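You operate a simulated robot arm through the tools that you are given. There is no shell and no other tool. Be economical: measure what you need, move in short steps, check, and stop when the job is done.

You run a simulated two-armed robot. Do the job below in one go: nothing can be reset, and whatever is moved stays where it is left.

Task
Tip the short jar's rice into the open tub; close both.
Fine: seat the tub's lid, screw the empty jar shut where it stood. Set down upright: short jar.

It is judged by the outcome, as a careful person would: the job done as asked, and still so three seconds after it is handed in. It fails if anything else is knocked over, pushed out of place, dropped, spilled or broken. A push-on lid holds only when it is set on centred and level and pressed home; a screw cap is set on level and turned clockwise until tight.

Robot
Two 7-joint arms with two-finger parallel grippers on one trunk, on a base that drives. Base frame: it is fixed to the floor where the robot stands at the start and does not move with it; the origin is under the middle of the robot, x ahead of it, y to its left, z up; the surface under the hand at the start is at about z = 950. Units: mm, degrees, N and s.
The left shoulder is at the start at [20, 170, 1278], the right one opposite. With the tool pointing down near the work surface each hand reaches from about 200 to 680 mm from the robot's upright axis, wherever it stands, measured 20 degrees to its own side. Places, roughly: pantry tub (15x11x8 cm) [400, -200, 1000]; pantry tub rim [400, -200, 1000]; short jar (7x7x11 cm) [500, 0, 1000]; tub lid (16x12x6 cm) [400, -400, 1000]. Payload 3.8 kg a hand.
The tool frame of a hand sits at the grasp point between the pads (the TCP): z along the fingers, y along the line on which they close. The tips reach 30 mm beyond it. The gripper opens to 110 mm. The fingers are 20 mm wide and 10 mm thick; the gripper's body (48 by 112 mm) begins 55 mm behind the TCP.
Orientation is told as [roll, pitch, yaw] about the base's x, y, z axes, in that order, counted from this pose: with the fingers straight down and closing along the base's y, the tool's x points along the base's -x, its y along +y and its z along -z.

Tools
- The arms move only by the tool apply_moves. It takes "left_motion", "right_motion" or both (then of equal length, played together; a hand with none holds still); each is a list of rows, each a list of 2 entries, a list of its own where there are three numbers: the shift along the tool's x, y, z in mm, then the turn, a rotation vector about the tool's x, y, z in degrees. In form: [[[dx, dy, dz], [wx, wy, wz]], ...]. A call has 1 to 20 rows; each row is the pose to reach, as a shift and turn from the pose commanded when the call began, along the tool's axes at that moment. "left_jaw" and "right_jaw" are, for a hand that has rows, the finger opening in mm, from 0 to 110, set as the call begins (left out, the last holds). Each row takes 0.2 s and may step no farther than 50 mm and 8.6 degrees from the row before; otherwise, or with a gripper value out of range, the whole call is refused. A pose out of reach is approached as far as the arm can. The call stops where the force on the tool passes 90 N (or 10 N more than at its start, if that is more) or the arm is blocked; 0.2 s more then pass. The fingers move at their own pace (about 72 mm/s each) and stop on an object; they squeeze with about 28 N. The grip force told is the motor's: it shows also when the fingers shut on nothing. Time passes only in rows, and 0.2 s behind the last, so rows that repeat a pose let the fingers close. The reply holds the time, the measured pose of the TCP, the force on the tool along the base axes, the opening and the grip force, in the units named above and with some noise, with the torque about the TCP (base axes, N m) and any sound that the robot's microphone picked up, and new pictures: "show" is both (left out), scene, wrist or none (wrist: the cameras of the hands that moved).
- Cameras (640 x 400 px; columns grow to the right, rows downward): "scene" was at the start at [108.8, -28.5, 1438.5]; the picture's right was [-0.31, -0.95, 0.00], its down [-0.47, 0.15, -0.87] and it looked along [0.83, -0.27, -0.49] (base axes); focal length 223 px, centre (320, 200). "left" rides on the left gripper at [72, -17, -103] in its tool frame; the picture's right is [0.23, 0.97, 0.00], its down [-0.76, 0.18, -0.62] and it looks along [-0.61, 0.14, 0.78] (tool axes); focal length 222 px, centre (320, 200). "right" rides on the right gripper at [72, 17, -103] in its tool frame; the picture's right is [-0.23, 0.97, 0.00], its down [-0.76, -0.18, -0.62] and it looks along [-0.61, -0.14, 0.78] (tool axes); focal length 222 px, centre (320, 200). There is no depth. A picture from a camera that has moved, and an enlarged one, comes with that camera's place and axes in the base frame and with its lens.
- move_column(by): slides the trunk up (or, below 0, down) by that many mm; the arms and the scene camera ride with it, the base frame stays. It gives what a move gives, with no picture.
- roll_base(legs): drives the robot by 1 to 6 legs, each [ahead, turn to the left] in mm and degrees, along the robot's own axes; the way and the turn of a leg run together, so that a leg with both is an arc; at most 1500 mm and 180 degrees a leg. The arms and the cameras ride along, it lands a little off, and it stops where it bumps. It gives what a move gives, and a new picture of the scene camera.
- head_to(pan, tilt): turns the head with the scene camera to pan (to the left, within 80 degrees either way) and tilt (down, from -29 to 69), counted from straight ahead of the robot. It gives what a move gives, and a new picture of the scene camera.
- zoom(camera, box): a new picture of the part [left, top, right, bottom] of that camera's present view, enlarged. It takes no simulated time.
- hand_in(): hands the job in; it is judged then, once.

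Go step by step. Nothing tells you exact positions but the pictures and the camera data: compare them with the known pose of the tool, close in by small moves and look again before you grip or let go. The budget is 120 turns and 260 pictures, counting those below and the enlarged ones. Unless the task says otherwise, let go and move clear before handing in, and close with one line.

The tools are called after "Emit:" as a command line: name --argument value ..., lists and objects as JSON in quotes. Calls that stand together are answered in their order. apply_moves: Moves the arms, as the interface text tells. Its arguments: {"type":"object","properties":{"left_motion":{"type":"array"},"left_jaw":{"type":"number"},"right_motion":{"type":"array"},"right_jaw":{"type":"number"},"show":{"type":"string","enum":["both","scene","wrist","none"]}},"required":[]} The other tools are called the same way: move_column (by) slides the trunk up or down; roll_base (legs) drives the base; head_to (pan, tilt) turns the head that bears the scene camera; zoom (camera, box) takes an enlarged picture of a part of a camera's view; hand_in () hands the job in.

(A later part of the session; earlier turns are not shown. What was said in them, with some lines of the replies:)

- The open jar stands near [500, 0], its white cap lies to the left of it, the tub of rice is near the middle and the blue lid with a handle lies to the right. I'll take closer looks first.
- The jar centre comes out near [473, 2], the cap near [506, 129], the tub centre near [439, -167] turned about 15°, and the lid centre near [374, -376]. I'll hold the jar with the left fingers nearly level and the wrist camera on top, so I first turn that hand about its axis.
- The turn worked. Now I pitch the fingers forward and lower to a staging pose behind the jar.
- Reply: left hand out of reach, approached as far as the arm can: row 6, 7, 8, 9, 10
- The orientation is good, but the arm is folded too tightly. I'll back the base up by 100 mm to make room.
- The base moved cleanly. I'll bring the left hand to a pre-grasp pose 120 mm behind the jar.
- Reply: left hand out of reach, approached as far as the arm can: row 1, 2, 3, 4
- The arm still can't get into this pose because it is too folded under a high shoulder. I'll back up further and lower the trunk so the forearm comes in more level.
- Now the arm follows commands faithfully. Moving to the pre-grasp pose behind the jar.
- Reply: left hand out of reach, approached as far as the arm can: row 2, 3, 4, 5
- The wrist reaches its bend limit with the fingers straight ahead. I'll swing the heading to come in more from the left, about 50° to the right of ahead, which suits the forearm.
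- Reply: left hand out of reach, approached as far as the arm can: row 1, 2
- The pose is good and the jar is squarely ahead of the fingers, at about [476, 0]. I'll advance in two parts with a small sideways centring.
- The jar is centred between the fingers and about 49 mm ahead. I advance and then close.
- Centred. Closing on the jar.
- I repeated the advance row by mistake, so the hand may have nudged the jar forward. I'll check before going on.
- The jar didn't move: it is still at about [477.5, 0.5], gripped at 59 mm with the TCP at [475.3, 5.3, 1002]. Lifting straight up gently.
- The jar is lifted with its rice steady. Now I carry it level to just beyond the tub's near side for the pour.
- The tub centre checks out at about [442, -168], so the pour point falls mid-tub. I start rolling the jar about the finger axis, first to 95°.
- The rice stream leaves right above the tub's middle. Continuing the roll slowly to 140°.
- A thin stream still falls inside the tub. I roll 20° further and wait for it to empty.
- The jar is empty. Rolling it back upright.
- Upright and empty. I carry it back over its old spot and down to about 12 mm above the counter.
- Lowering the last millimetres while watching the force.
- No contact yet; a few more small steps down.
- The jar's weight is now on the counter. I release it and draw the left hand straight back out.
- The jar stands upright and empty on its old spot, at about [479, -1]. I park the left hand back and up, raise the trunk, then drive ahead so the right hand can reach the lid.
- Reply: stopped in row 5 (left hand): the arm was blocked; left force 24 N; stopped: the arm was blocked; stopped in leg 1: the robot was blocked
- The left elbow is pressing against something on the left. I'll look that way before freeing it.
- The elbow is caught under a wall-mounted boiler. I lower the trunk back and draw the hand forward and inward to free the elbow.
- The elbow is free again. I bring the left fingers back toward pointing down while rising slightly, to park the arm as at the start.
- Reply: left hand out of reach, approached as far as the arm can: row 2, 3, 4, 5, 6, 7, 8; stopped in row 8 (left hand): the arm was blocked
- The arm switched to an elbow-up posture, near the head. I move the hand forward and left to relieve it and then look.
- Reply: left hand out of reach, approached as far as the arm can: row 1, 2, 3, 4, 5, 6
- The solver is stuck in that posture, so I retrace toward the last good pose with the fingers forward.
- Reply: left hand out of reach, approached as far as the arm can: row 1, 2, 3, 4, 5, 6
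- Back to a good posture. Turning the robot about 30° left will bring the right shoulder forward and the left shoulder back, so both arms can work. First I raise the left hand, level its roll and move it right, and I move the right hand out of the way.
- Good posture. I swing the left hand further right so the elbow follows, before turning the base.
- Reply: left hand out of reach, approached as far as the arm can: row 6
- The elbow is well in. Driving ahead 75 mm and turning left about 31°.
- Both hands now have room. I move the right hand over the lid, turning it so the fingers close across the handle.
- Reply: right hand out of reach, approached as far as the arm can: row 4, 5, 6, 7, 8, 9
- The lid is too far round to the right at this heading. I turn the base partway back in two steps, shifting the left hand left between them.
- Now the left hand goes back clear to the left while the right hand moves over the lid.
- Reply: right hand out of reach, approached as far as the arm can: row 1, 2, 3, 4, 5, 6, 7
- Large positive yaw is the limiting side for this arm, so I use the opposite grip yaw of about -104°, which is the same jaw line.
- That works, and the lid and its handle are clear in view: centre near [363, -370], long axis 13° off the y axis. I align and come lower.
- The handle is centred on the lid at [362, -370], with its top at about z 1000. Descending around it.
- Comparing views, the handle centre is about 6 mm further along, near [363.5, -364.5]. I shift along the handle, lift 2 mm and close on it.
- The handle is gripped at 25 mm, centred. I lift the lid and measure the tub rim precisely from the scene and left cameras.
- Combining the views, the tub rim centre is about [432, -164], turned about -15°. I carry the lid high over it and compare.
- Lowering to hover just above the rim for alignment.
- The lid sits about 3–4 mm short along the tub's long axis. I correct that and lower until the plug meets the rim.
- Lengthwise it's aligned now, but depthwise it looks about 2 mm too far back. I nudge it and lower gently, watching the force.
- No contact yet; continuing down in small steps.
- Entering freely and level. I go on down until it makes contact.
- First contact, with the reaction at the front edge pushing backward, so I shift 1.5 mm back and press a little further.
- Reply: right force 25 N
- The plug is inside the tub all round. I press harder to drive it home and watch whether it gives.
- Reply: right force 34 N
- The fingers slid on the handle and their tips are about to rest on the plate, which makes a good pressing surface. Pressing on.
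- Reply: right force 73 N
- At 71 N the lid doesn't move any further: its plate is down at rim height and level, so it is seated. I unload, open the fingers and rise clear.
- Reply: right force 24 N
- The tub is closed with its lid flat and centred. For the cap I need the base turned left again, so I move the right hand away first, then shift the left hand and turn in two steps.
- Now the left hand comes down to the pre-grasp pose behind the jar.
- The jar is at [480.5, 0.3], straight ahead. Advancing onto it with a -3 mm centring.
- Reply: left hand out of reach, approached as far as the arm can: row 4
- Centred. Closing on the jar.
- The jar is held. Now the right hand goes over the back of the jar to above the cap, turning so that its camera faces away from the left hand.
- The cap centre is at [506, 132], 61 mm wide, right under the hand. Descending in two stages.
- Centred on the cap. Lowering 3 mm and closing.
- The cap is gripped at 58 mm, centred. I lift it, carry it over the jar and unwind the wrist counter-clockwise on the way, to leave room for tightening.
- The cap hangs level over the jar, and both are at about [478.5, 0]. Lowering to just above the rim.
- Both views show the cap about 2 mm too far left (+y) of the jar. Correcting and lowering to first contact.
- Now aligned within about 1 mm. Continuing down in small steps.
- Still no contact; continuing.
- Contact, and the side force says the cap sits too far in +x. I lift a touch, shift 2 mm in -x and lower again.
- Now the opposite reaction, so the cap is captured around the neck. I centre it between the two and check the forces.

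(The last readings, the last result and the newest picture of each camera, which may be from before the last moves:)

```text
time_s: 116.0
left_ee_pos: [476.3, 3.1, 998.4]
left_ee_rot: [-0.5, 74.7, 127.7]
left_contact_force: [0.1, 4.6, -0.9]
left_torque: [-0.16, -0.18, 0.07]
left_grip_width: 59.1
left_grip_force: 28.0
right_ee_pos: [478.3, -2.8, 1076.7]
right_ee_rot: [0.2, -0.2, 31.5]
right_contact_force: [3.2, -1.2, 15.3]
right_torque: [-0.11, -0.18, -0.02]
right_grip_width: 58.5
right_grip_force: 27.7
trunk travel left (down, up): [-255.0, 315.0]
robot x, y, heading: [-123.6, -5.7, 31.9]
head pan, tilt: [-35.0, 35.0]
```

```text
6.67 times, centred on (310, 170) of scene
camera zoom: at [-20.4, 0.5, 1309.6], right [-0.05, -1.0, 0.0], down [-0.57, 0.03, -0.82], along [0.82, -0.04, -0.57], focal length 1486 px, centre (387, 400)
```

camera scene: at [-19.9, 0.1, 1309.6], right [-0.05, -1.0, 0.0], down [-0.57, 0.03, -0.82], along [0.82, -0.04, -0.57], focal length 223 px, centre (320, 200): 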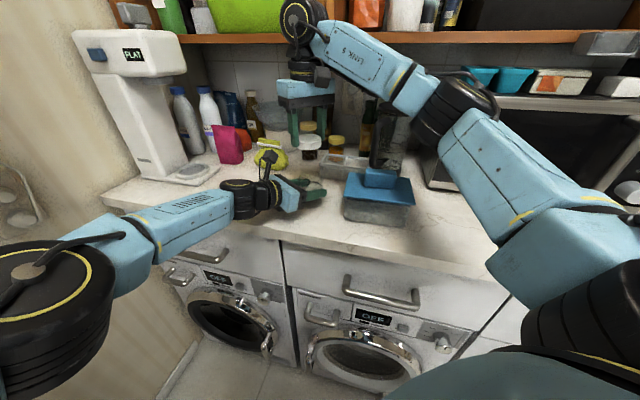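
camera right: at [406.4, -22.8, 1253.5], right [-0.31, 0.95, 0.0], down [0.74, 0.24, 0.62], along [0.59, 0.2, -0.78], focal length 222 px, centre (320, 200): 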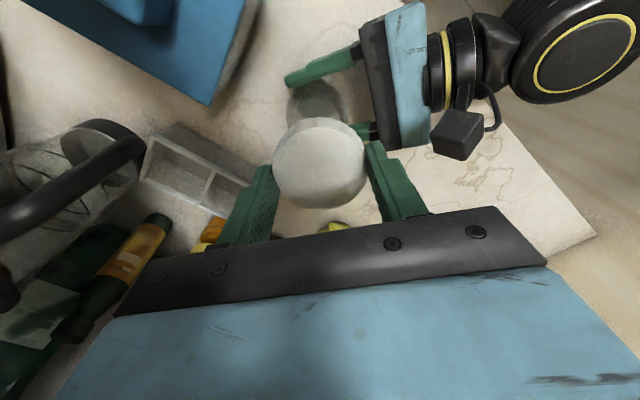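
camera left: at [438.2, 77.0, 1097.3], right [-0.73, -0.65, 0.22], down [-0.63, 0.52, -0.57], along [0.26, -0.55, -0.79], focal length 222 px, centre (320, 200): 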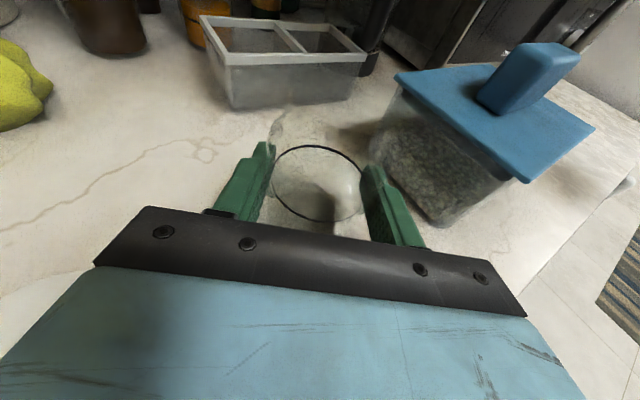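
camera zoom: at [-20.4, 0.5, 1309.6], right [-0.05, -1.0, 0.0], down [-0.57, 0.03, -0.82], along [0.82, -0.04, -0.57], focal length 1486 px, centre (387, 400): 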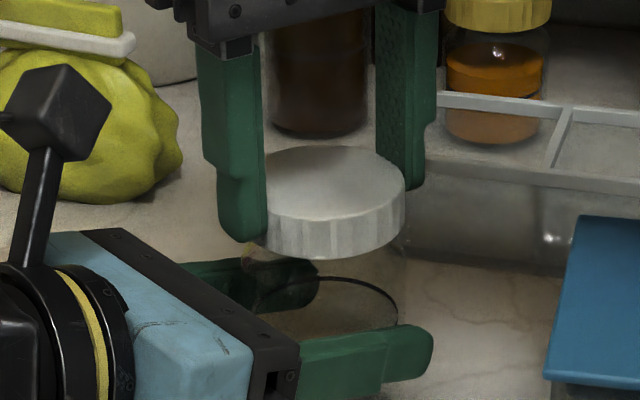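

Now the side forces are small, with 15 N of axial support: the cap sits level on the thread. I begin turning clockwise with light pressure.

Emit:
apply_moves --right_motion '[[[0, 0, 0], [0, 0, 8]], [[0, 0, 0.1], [0, 0, 16]], [[0, 0, 0.2], [0, 0, 24]], [[0, 0, 0.3], [0, 0, 32]], [[0, 0, 0.4], [0, 0, 40]], [[0, 0, 0.5], [0, 0, 48]], [[0, 0, 0.6], [0, 0, 56]], [[0, 0, 0.6], [0, 0, 64]], [[0, 0, 0.7], [0, 0, 72]], [[0, 0, 0.8], [0, 0, 80]]]' --show "none"

Emit:
zoom --camera "scene" --box '[280, 140, 340, 200]'

```text
time_s: 118.2
left_ee_pos: [474.7, 2.3, 997.8]
left_ee_rot: [-0.5, 74.8, 127.5]
left_contact_force: [3.5, -8.7, -4.4]
left_torque: [0.58, 0.3, -0.08]
left_grip_width: 58.8
left_grip_force: 27.8
right_ee_pos: [478.5, -2.8, 1073.2]
right_ee_rot: [0.3, 0.1, -48.8]
right_contact_force: [-2.7, 10.9, 12.9]
right_torque: [0.36, 0.09, 0.05]
right_grip_width: 58.6
right_grip_force: 27.9
trunk travel left (down, up): [-255.0, 315.0]
robot x, y, heading: [-126.1, -1.6, 32.0]
head pan, tilt: [-35.0, 35.0]
```

```text
6.67 times, centred on (310, 170) of scene
camera zoom: at [-20.4, 0.6, 1309.7], right [-0.05, -1.0, 0.0], down [-0.57, 0.03, -0.82], along [0.82, -0.05, -0.57], focal length 1486 px, centre (387, 400)
```

zoom: 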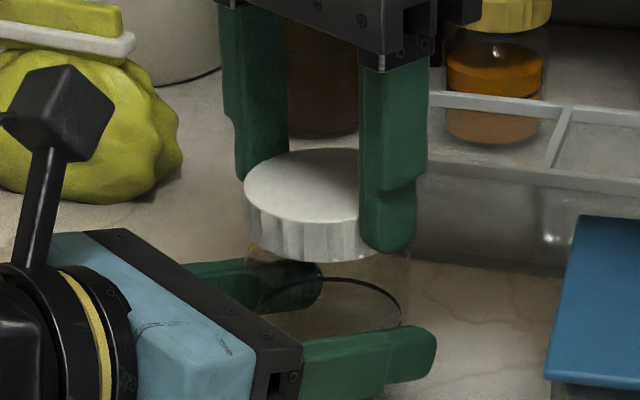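

It turns and has gone down about 3 mm. There is some sideways force (+y), so I correct about 1 mm and keep turning.

Emit:
apply_moves --right_motion '[[[0.4, 0.4, 0], [0, 0, 3]], [[0.9, 0.8, 0], [0, 0, 10]], [[0.9, 0.8, 0.1], [0, 0, 18]], [[0.9, 0.8, 0.2], [0, 0, 26]], [[0.9, 0.8, 0.3], [0, 0, 34]], [[0.9, 0.8, 0.4], [0, 0, 42]], [[0.9, 0.8, 0.5], [0, 0, 50]], [[0.9, 0.8, 0.6], [0, 0, 58]], [[0.9, 0.8, 0.7], [0, 0, 66]], [[0.9, 0.8, 0.8], [0, 0, 74]]]' --show "none"

Emit:
zoom --camera "scene" --box '[280, 140, 340, 200]'

```text
time_s: 120.4
left_ee_pos: [474.9, 1.9, 998.8]
left_ee_rot: [-0.5, 74.7, 127.5]
left_contact_force: [-15.2, -9.1, -1.9]
left_torque: [0.46, -0.64, -0.16]
left_grip_width: 59.1
left_grip_force: 27.9
right_ee_pos: [479.3, -2.8, 1074.0]
right_ee_rot: [0.1, 0.3, -122.9]
right_contact_force: [15.5, 11.1, 7.7]
right_torque: [0.26, -0.44, 0.08]
right_grip_width: 58.9
right_grip_force: 28.2
trunk travel left (down, up): [-255.0, 315.0]
robot x, y, heading: [-129.0, -6.9, 32.2]
head pan, tilt: [-35.0, 35.0]
```

```text
6.67 times, centred on (310, 170) of scene
camera zoom: at [-20.1, 0.4, 1309.6], right [-0.05, -1.0, 0.0], down [-0.57, 0.03, -0.82], along [0.82, -0.04, -0.57], focal length 1486 px, centre (387, 400)
```

zoom: 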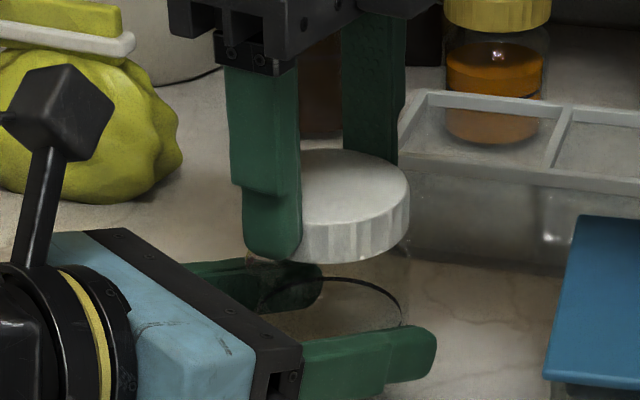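

The side force turns with the hand, so the cap is slightly off-centre in the grip. I relax it, release, unwind and regrip centred on the jar axis, about [479.7, -2.3].

Emit:
apply_moves --right_motion '[[[0.8, 0.3, 0], [0, 0, 0]], [[1.7, 0.7, 0], [0, 0, 0]], [[1.7, 0.7, 0], [0, 0, 0]]]' --show "none"

Emit:
apply_moves --right_motion '[[[0, 0, 0], [0, 0, 0]], [[0, 0, 0], [0, 0, 0]], [[-1, -0.6, 0], [0, 0, -8]], [[-1, -0.6, 0], [0, 0, -16.5]], [[-1, -0.6, 0], [0, 0, -25]], [[-1, -0.6, 0], [0, 0, -33.5]], [[-1, -0.6, 0], [0, 0, -42]], [[-1, -0.6, 0], [0, 0, -50.5]], [[-1, -0.6, 0], [0, 0, -59]], [[-1, -0.6, 0], [0, 0, -67.5]], [[-1, -0.6, 0], [0, 0, -76]], [[-1, -0.6, 0], [0, 0, -84.5]], [[-1, -0.6, 0], [0, 0, -93]], [[-1, -0.6, 0], [0, 0, -101.5]], [[-1, -0.6, 0], [0, 0, -110]], [[-1, -0.6, 0], [0, 0, -118.5]], [[-1, -0.6, 0], [0, 0, -127]], [[-1, -0.6, 0], [0, 0, -135.5]], [[-1, -0.6, 0], [0, 0, -144]], [[-1, -0.6, 0], [0, 0, -152]]]' --right_jaw 82 --show "none"

Emit:
zoom --camera "scene" --box '[280, 140, 340, 200]'

Emit:
zoom --camera "right" --box '[200, 60, 440, 240]'

```text
time_s: 121.2
left_ee_pos: [475.1, 3.7, 999.5]
left_ee_rot: [-0.4, 74.8, 127.8]
left_contact_force: [-7.8, -9.0, -4.5]
left_torque: [-0.06, 0.01, -0.06]
left_grip_width: 59.2
left_grip_force: 28.7
right_ee_pos: [481.0, -2.3, 1074.5]
right_ee_rot: [0.0, 0.2, -122.7]
right_contact_force: [6.1, 4.5, 13.8]
right_torque: [0.08, -0.18, -0.03]
right_grip_width: 58.7
right_grip_force: 28.2
trunk travel left (down, up): [-255.0, 315.0]
robot x, y, heading: [-127.0, -5.5, 31.6]
head pan, tilt: [-35.0, 35.0]
```

```text
time_s: 125.4
left_ee_pos: [476.0, 3.1, 999.6]
left_ee_rot: [-0.3, 74.7, 127.7]
left_contact_force: [1.2, 0.6, 3.6]
left_torque: [-0.09, -0.02, 0.0]
left_grip_width: 58.7
left_grip_force: 28.2
right_ee_pos: [479.7, -2.1, 1073.1]
right_ee_rot: [0.1, -0.1, 29.5]
right_contact_force: [0.0, 0.0, -0.1]
right_torque: [-0.02, 0.01, 0.0]
right_grip_width: 82.1
right_grip_force: 0.0
trunk travel left (down, up): [-255.0, 315.0]
robot x, y, heading: [-127.7, -4.5, 31.9]
head pan, tilt: [-35.0, 35.0]
```

```text
6.67 times, centred on (310, 170) of scene
camera zoom: at [-19.8, 0.3, 1309.6], right [-0.05, -1.0, 0.0], down [-0.57, 0.03, -0.82], along [0.82, -0.04, -0.57], focal length 1486 px, centre (387, 400)
```

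zoom: 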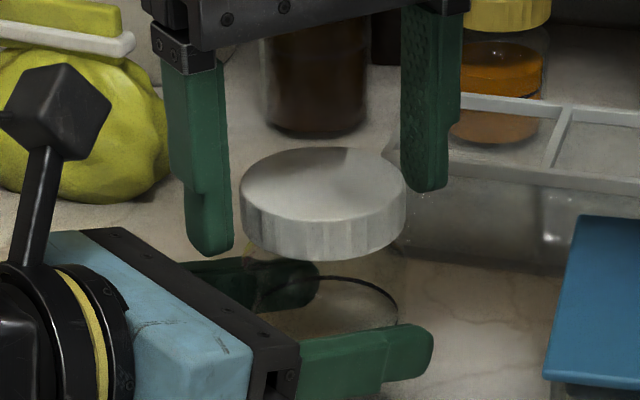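

```text
2.22 times, centred on (320, 150) of right
camera zoom: at [406.7, -22.4, 1176.7], right [-0.28, 0.96, 0.0], down [0.75, 0.22, 0.62], along [0.6, 0.18, -0.78], focal length 494 px, centre (320, 311)
```

zoom: 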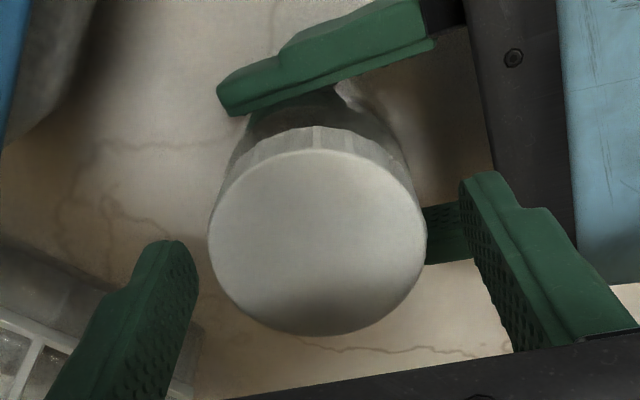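

The cap sits level on the thread. I centre by 1 mm, regrip, and turn again.

Emit:
apply_moves --right_motion '[[[0, -0.9, 0], [0, 0, 0]], [[0, -0.9, 0], [0, 0, 0]], [[0, -0.9, 0], [0, 0, 0]], [[0, -0.9, 0], [0, 0, 0]]]' --right_jaw 40 --show "none"

Emit:
apply_moves --right_motion '[[[0, 0, 0.5], [0, 0, 8]], [[0, 0, 1], [0, 0, 16]], [[0, 0, 1.1], [0, 0, 24]], [[0, 0, 1.2], [0, 0, 32]], [[0, 0, 1.3], [0, 0, 40]], [[0, 0, 1.4], [0, 0, 48]], [[0, 0, 1.5], [0, 0, 56]], [[0, 0, 1.6], [0, 0, 64]], [[0, 0, 1.7], [0, 0, 72]], [[0, 0, 1.8], [0, 0, 80]]]' --show "none"

```text
time_s: 126.4
left_ee_pos: [475.5, 2.8, 998.5]
left_ee_rot: [-0.5, 74.7, 127.6]
left_contact_force: [-1.8, 2.7, 2.5]
left_torque: [-0.21, -0.22, 0.02]
left_grip_width: 58.9
left_grip_force: 28.3
right_ee_pos: [479.8, -2.3, 1072.9]
right_ee_rot: [0.1, 0.0, 29.2]
right_contact_force: [3.3, -2.6, 0.3]
right_torque: [-0.05, -0.09, 0.01]
right_grip_width: 59.5
right_grip_force: 28.1
trunk travel left (down, up): [-255.0, 315.0]
robot x, y, heading: [-126.0, -7.0, 32.0]
head pan, tilt: [-35.0, 35.0]
```

```text
time_s: 128.6
left_ee_pos: [475.7, 3.6, 998.5]
left_ee_rot: [-0.5, 74.7, 127.7]
left_contact_force: [-10.3, 4.8, 2.3]
left_torque: [-0.55, -0.31, 0.0]
left_grip_width: 58.8
left_grip_force: 27.9
right_ee_pos: [480.2, -2.4, 1071.6]
right_ee_rot: [0.0, 0.0, -50.9]
right_contact_force: [10.3, -5.6, -0.7]
right_torque: [-0.09, -0.31, -0.02]
right_grip_width: 59.4
right_grip_force: 27.7
trunk travel left (down, up): [-255.0, 315.0]
robot x, y, heading: [-127.2, -3.5, 32.0]
head pan, tilt: [-35.0, 35.0]
```

Emit:
apply_moves --right_motion '[[[-0.5, 0.2, 0.2], [0, 0, 4]], [[-0.9, 0.3, 0.6], [0, 0, 12]], [[-0.9, 0.3, 0.8], [0, 0, 20]], [[-0.9, 0.3, 1], [0, 0, 28]], [[-0.9, 0.3, 1.2], [0, 0, 36]], [[-0.9, 0.3, 1.3], [0, 0, 44]], [[-0.9, 0.3, 1.4], [0, 0, 52]], [[-0.9, 0.3, 1.5], [0, 0, 60]], [[-0.9, 0.3, 1.6], [0, 0, 68]], [[-0.9, 0.3, 1.7], [0, 0, 76]]]' --show "none"

Emit:
zoom --camera "scene" --box '[280, 140, 340, 200]'

```text
time_s: 130.8
left_ee_pos: [474.7, 3.2, 999.4]
left_ee_rot: [-0.5, 74.8, 127.8]
left_contact_force: [16.4, -5.4, 0.3]
left_torque: [0.12, 0.62, -1.0]
left_grip_width: 63.4
left_grip_force: 27.5
right_ee_pos: [478.5, -2.1, 1068.7]
right_ee_rot: [-0.3, 0.0, -126.4]
right_contact_force: [-15.9, 5.6, 1.6]
right_torque: [0.16, 0.51, 1.04]
right_grip_width: 58.6
right_grip_force: 28.0
trunk travel left (down, up): [-255.0, 315.0]
robot x, y, heading: [-124.1, -4.2, 31.8]
head pan, tilt: [-35.0, 35.0]
```

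```text
6.67 times, centred on (310, 170) of scene
camera zoom: at [-19.8, 0.1, 1309.5], right [-0.05, -1.0, 0.0], down [-0.57, 0.03, -0.82], along [0.82, -0.04, -0.57], focal length 1486 px, centre (387, 400)
```

zoom: 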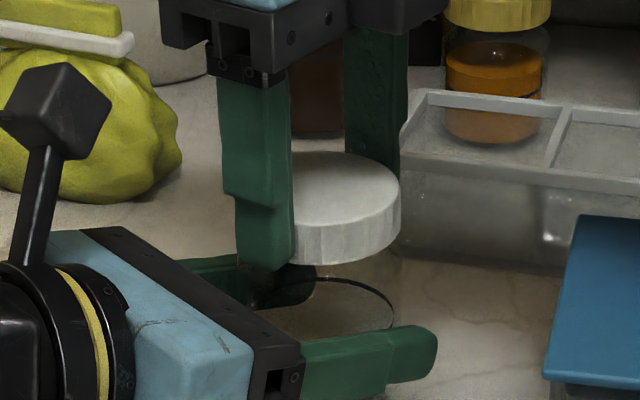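

The reaction torque is now 1.04 N·m and the cap has drawn down level, so it is tight or close to it. I release, unwind, regrip centred and check with one more turn.

Emit:
apply_moves --right_motion '[[[0, 0, 0], [0, 0, 0]], [[0, 0, 0], [0, 0, 0]], [[-0.2, -0.8, -2], [0, 0, -8]], [[-0.2, -0.8, -4], [0, 0, -16.5]], [[-0.2, -0.8, -4], [0, 0, -25]], [[-0.2, -0.8, -4], [0, 0, -33.5]], [[-0.2, -0.8, -4], [0, 0, -42]], [[-0.2, -0.8, -4], [0, 0, -50.5]], [[-0.2, -0.8, -4], [0, 0, -59]], [[-0.2, -0.8, -4], [0, 0, -67.5]], [[-0.2, -0.8, -4], [0, 0, -76]], [[-0.2, -0.8, -4], [0, 0, -84.5]], [[-0.2, -0.8, -4], [0, 0, -93]]]' --right_jaw 82 --show "none"

Emit:
zoom --camera "scene" --box '[270, 130, 350, 230]'

Emit:
zoom --camera "right" --box '[200, 60, 440, 240]'

Emit:
zoom --camera "left" --box '[200, 0, 440, 240]'

```text
time_s: 133.6
left_ee_pos: [475.1, 3.1, 999.5]
left_ee_rot: [-0.5, 74.6, 127.7]
left_contact_force: [0.0, 1.2, 3.1]
left_torque: [-0.07, -0.12, 0.02]
left_grip_width: 63.0
left_grip_force: 28.2
right_ee_pos: [479.6, -4.8, 1073.7]
right_ee_rot: [0.1, 0.0, -33.5]
right_contact_force: [-0.8, 0.0, 0.6]
right_torque: [0.0, -0.04, 0.0]
right_grip_width: 81.7
right_grip_force: 0.1
trunk travel left (down, up): [-255.0, 315.0]
robot x, y, heading: [-127.7, -4.6, 32.0]
head pan, tilt: [-35.0, 35.0]
```

```text
4.00 times, centred on (310, 180) of scene
camera zoom: at [-20.0, 0.4, 1309.6], right [-0.05, -1.0, 0.0], down [-0.57, 0.03, -0.82], along [0.82, -0.04, -0.57], focal length 892 px, centre (360, 280)
```

zoom: 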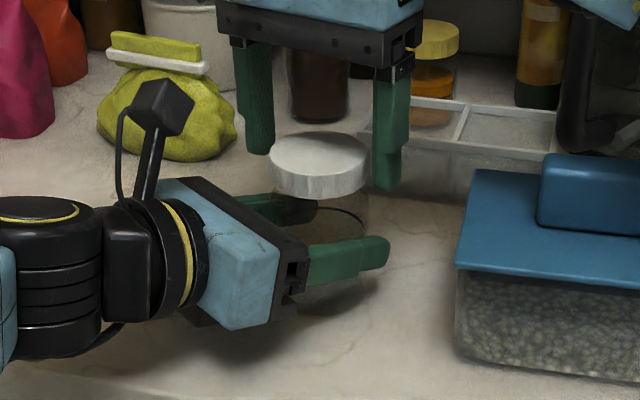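

```text
2.22 times, centred on (320, 150) of right
camera zoom: at [427.6, 51.9, 1177.3], right [0.73, 0.69, 0.0], down [0.54, -0.57, 0.62], along [0.43, -0.45, -0.78], focal length 494 px, centre (320, 311)
```

zoom: 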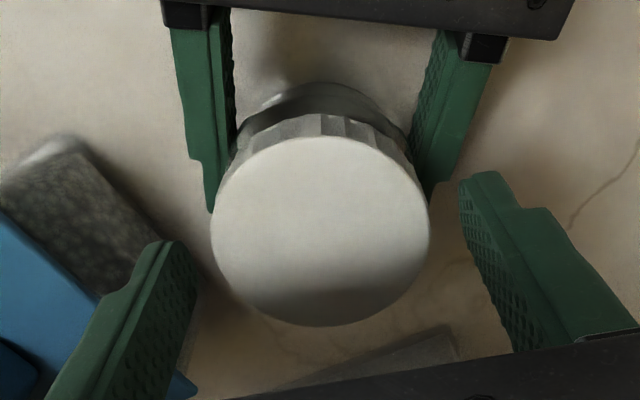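

```text
1.67 times, centred on (320, 120) of left
camera zoom: at [437.9, 77.0, 1097.4], right [-0.73, -0.65, 0.22], down [-0.63, 0.52, -0.57], along [0.26, -0.55, -0.79], focal length 370 px, centre (320, 333)
```

zoom: 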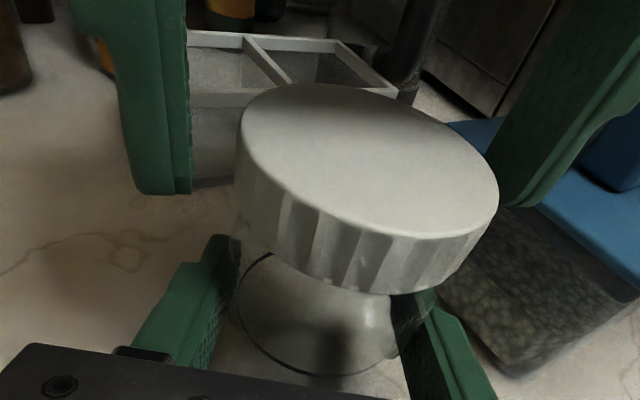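

The cap is level and the fingers are centred on it. Regripping for a check turn of 40°.

Emit:
apply_moves --right_motion '[[[0, 0, 1], [0, 0, 0]], [[0, 0, 1], [0, 0, 0]], [[0, 0, 1], [0, 0, 0]], [[0, 0, 1], [0, 0, 0]]]' --right_jaw 40 --show "none"

Emit:
apply_moves --right_motion '[[[0, 0, 0], [0, 0, 6]], [[0, 0, 0], [0, 0, 12]], [[0, 0, 0], [0, 0, 18]]]' --show "none"

```text
time_s: 134.6
left_ee_pos: [476.0, 3.4, 998.9]
left_ee_rot: [-0.5, 74.8, 127.6]
left_contact_force: [-2.8, 0.4, 2.9]
left_torque: [-0.01, -0.42, -0.15]
left_grip_width: 63.1
left_grip_force: 28.1
right_ee_pos: [479.0, -1.7, 1072.2]
right_ee_rot: [0.2, 0.0, -33.8]
right_contact_force: [4.9, 1.3, 1.9]
right_torque: [-0.02, -0.11, 0.16]
right_grip_width: 58.3
right_grip_force: 28.0
trunk travel left (down, up): [-255.0, 315.0]
robot x, y, heading: [-127.6, -7.0, 32.0]
head pan, tilt: [-35.0, 35.0]
```

```text
time_s: 135.4
left_ee_pos: [474.3, 3.5, 999.3]
left_ee_rot: [-0.4, 74.8, 127.8]
left_contact_force: [0.3, 1.5, 2.0]
left_torque: [-0.35, 0.09, -1.29]
left_grip_width: 63.1
left_grip_force: 27.7
right_ee_pos: [480.5, -3.7, 1072.6]
right_ee_rot: [0.1, 0.1, -51.7]
right_contact_force: [-1.5, -2.8, -0.2]
right_torque: [-0.09, 0.02, 1.24]
right_grip_width: 58.9
right_grip_force: 28.6
trunk travel left (down, up): [-255.0, 315.0]
robot x, y, heading: [-126.7, -3.5, 31.9]
head pan, tilt: [-35.0, 35.0]
```

An immediate 1.24 N·m reaction with little side force: the cap is tight. I release it and lift the right hand clear.

Emit:
apply_moves --right_motion '[[[0, 0, 0], [0, 0, 0]], [[0, 0, 0], [0, 0, 0]], [[0, 0, 0], [0, 0, 0]], [[0, 0, -30], [0, 0, 0]], [[0, 0, -70], [0, 0, 0]], [[0, 0, -110], [0, 0, 0]]]' --right_jaw 95 --show "none"

Emit:
zoom --camera "scene" --box '[260, 130, 400, 240]'

Emit:
zoom --camera "left" --box '[200, 0, 440, 240]'

```text
time_s: 136.8
left_ee_pos: [475.9, 4.0, 999.6]
left_ee_rot: [-0.5, 74.7, 127.5]
left_contact_force: [-1.5, -0.1, 1.4]
left_torque: [-0.12, 0.04, -0.06]
left_grip_width: 63.0
left_grip_force: 28.2
right_ee_pos: [479.5, -1.9, 1184.5]
right_ee_rot: [0.2, 0.0, -51.6]
right_contact_force: [0.5, 0.3, 0.4]
right_torque: [-0.01, 0.03, 0.01]
right_grip_width: 95.3
right_grip_force: 0.1
trunk travel left (down, up): [-255.0, 315.0]
robot x, y, heading: [-127.4, -4.9, 32.3]
head pan, tilt: [-35.0, 35.0]
```

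```text
3.64 times, centred on (330, 185) of scene
camera zoom: at [-20.5, 0.5, 1309.6], right [-0.05, -1.0, 0.0], down [-0.57, 0.03, -0.82], along [0.82, -0.04, -0.57], focal length 811 px, centre (284, 254)
```

zoom: 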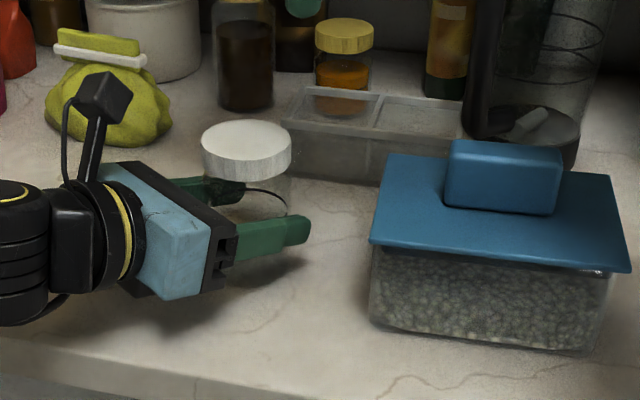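

```text
1.67 times, centred on (320, 120) of left
camera zoom: at [437.5, 77.1, 1097.3], right [-0.73, -0.65, 0.22], down [-0.63, 0.52, -0.57], along [0.26, -0.55, -0.79], focal length 370 px, centre (320, 333)
```

zoom: 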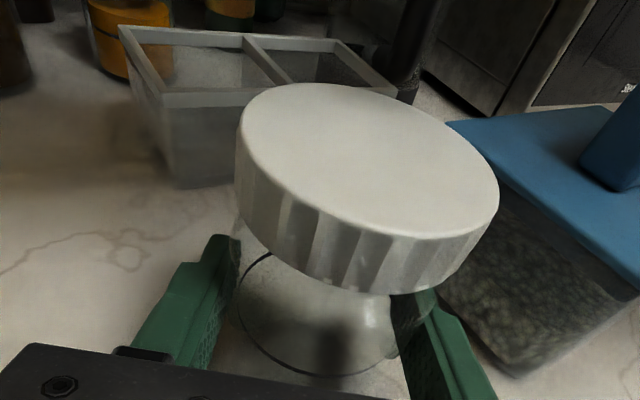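

The cap is on level. Now I open the left hand and back straight out.

Emit:
apply_moves --left_motion '[[[0, 0, 0], [0, 0, 0]], [[0, 0, 0], [0, 0, 0]], [[0, 0, 0], [0, 0, 0]], [[0, 0, -20], [0, 0, 0]], [[0, 0, -50], [0, 0, 0]], [[0, 0, -80], [0, 0, 0]], [[0, 0, -105], [0, 0, 0]]]' --left_jaw 110 --show "none"

Emit:
zoom --camera "scene" --box '[260, 130, 400, 240]'

Emit:
zoom --camera "left" --box '[160, 0, 480, 200]'

```text
time_s: 138.4
left_ee_pos: [413.1, 81.7, 1027.7]
left_ee_rot: [-0.4, 74.7, 128.0]
left_contact_force: [-0.8, 0.3, 0.4]
left_torque: [0.06, 0.01, -0.02]
left_grip_width: 109.8
left_grip_force: 0.0
right_ee_pos: [480.4, -1.6, 1183.7]
right_ee_rot: [0.2, 0.1, -51.7]
right_contact_force: [0.0, 0.1, 0.8]
right_torque: [0.02, 0.01, 0.01]
right_grip_width: 95.0
right_grip_force: 0.0
trunk travel left (down, up): [-255.0, 315.0]
robot x, y, heading: [-126.5, -7.5, 32.2]
head pan, tilt: [-35.0, 35.0]
```

```text
3.64 times, centred on (330, 185) of scene
camera zoom: at [-20.1, 0.5, 1309.6], right [-0.05, -1.0, 0.0], down [-0.57, 0.03, -0.82], along [0.82, -0.05, -0.57], focal length 811 px, centre (284, 254)
```

zoom: 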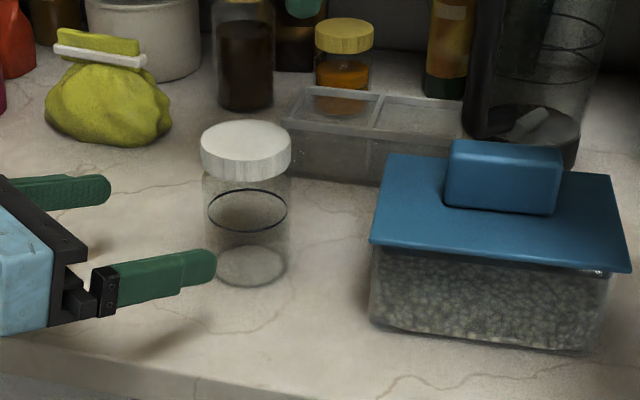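

```text
2.00 times, centred on (320, 100) of left
camera zoom: at [374.1, 155.6, 1126.5], right [-0.73, -0.65, 0.22], down [-0.64, 0.52, -0.57], along [0.26, -0.55, -0.79], focal length 444 px, centre (320, 400)
```

zoom: 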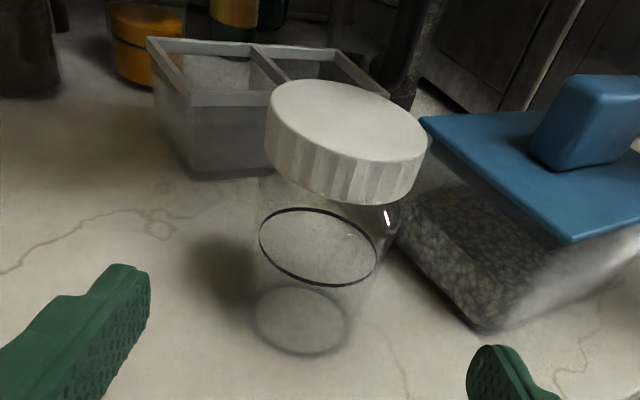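

The jar stands upright and capped at [476, 1], where it was. A last close look at how the tub's lid is seated.

Emit:
zoom --camera "scene" --box '[330, 155, 410, 225]'

Emit:
zoom --camera "left" --box '[360, 20, 520, 170]'

```text
5.71 times, centred on (370, 190) of scene
camera zoom: at [-20.1, 0.5, 1309.6], right [-0.05, -1.0, 0.0], down [-0.57, 0.03, -0.82], along [0.82, -0.05, -0.57], focal length 1274 px, centre (34, 257)
```

zoom: 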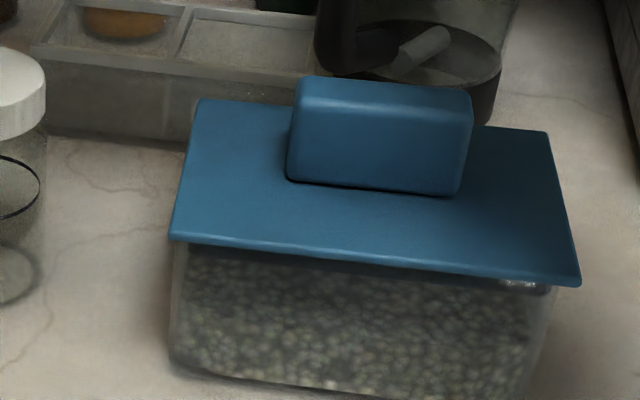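

```text
2.67 times, centred on (440, 95) of left
camera zoom: at [374.1, 155.6, 1126.5], right [-0.73, -0.65, 0.22], down [-0.64, 0.52, -0.57], along [0.26, -0.55, -0.79], focal length 592 px, centre (0, 480)
```

zoom: 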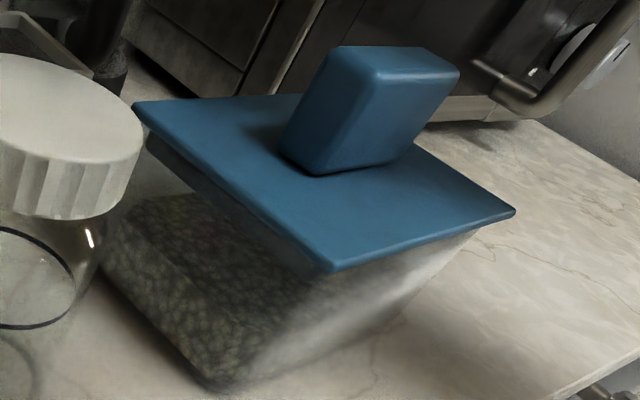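

The lid's plate lies flush on the rim and the jar is capped and upright. Both hands are clear.

Emit:
hand_in

```text
The job is handed in.
```

The rice from the short jar is in the tub and the tub's lid is pressed home. The empty jar is screwed shut and standing upright where it stood, to within a few millimetres.
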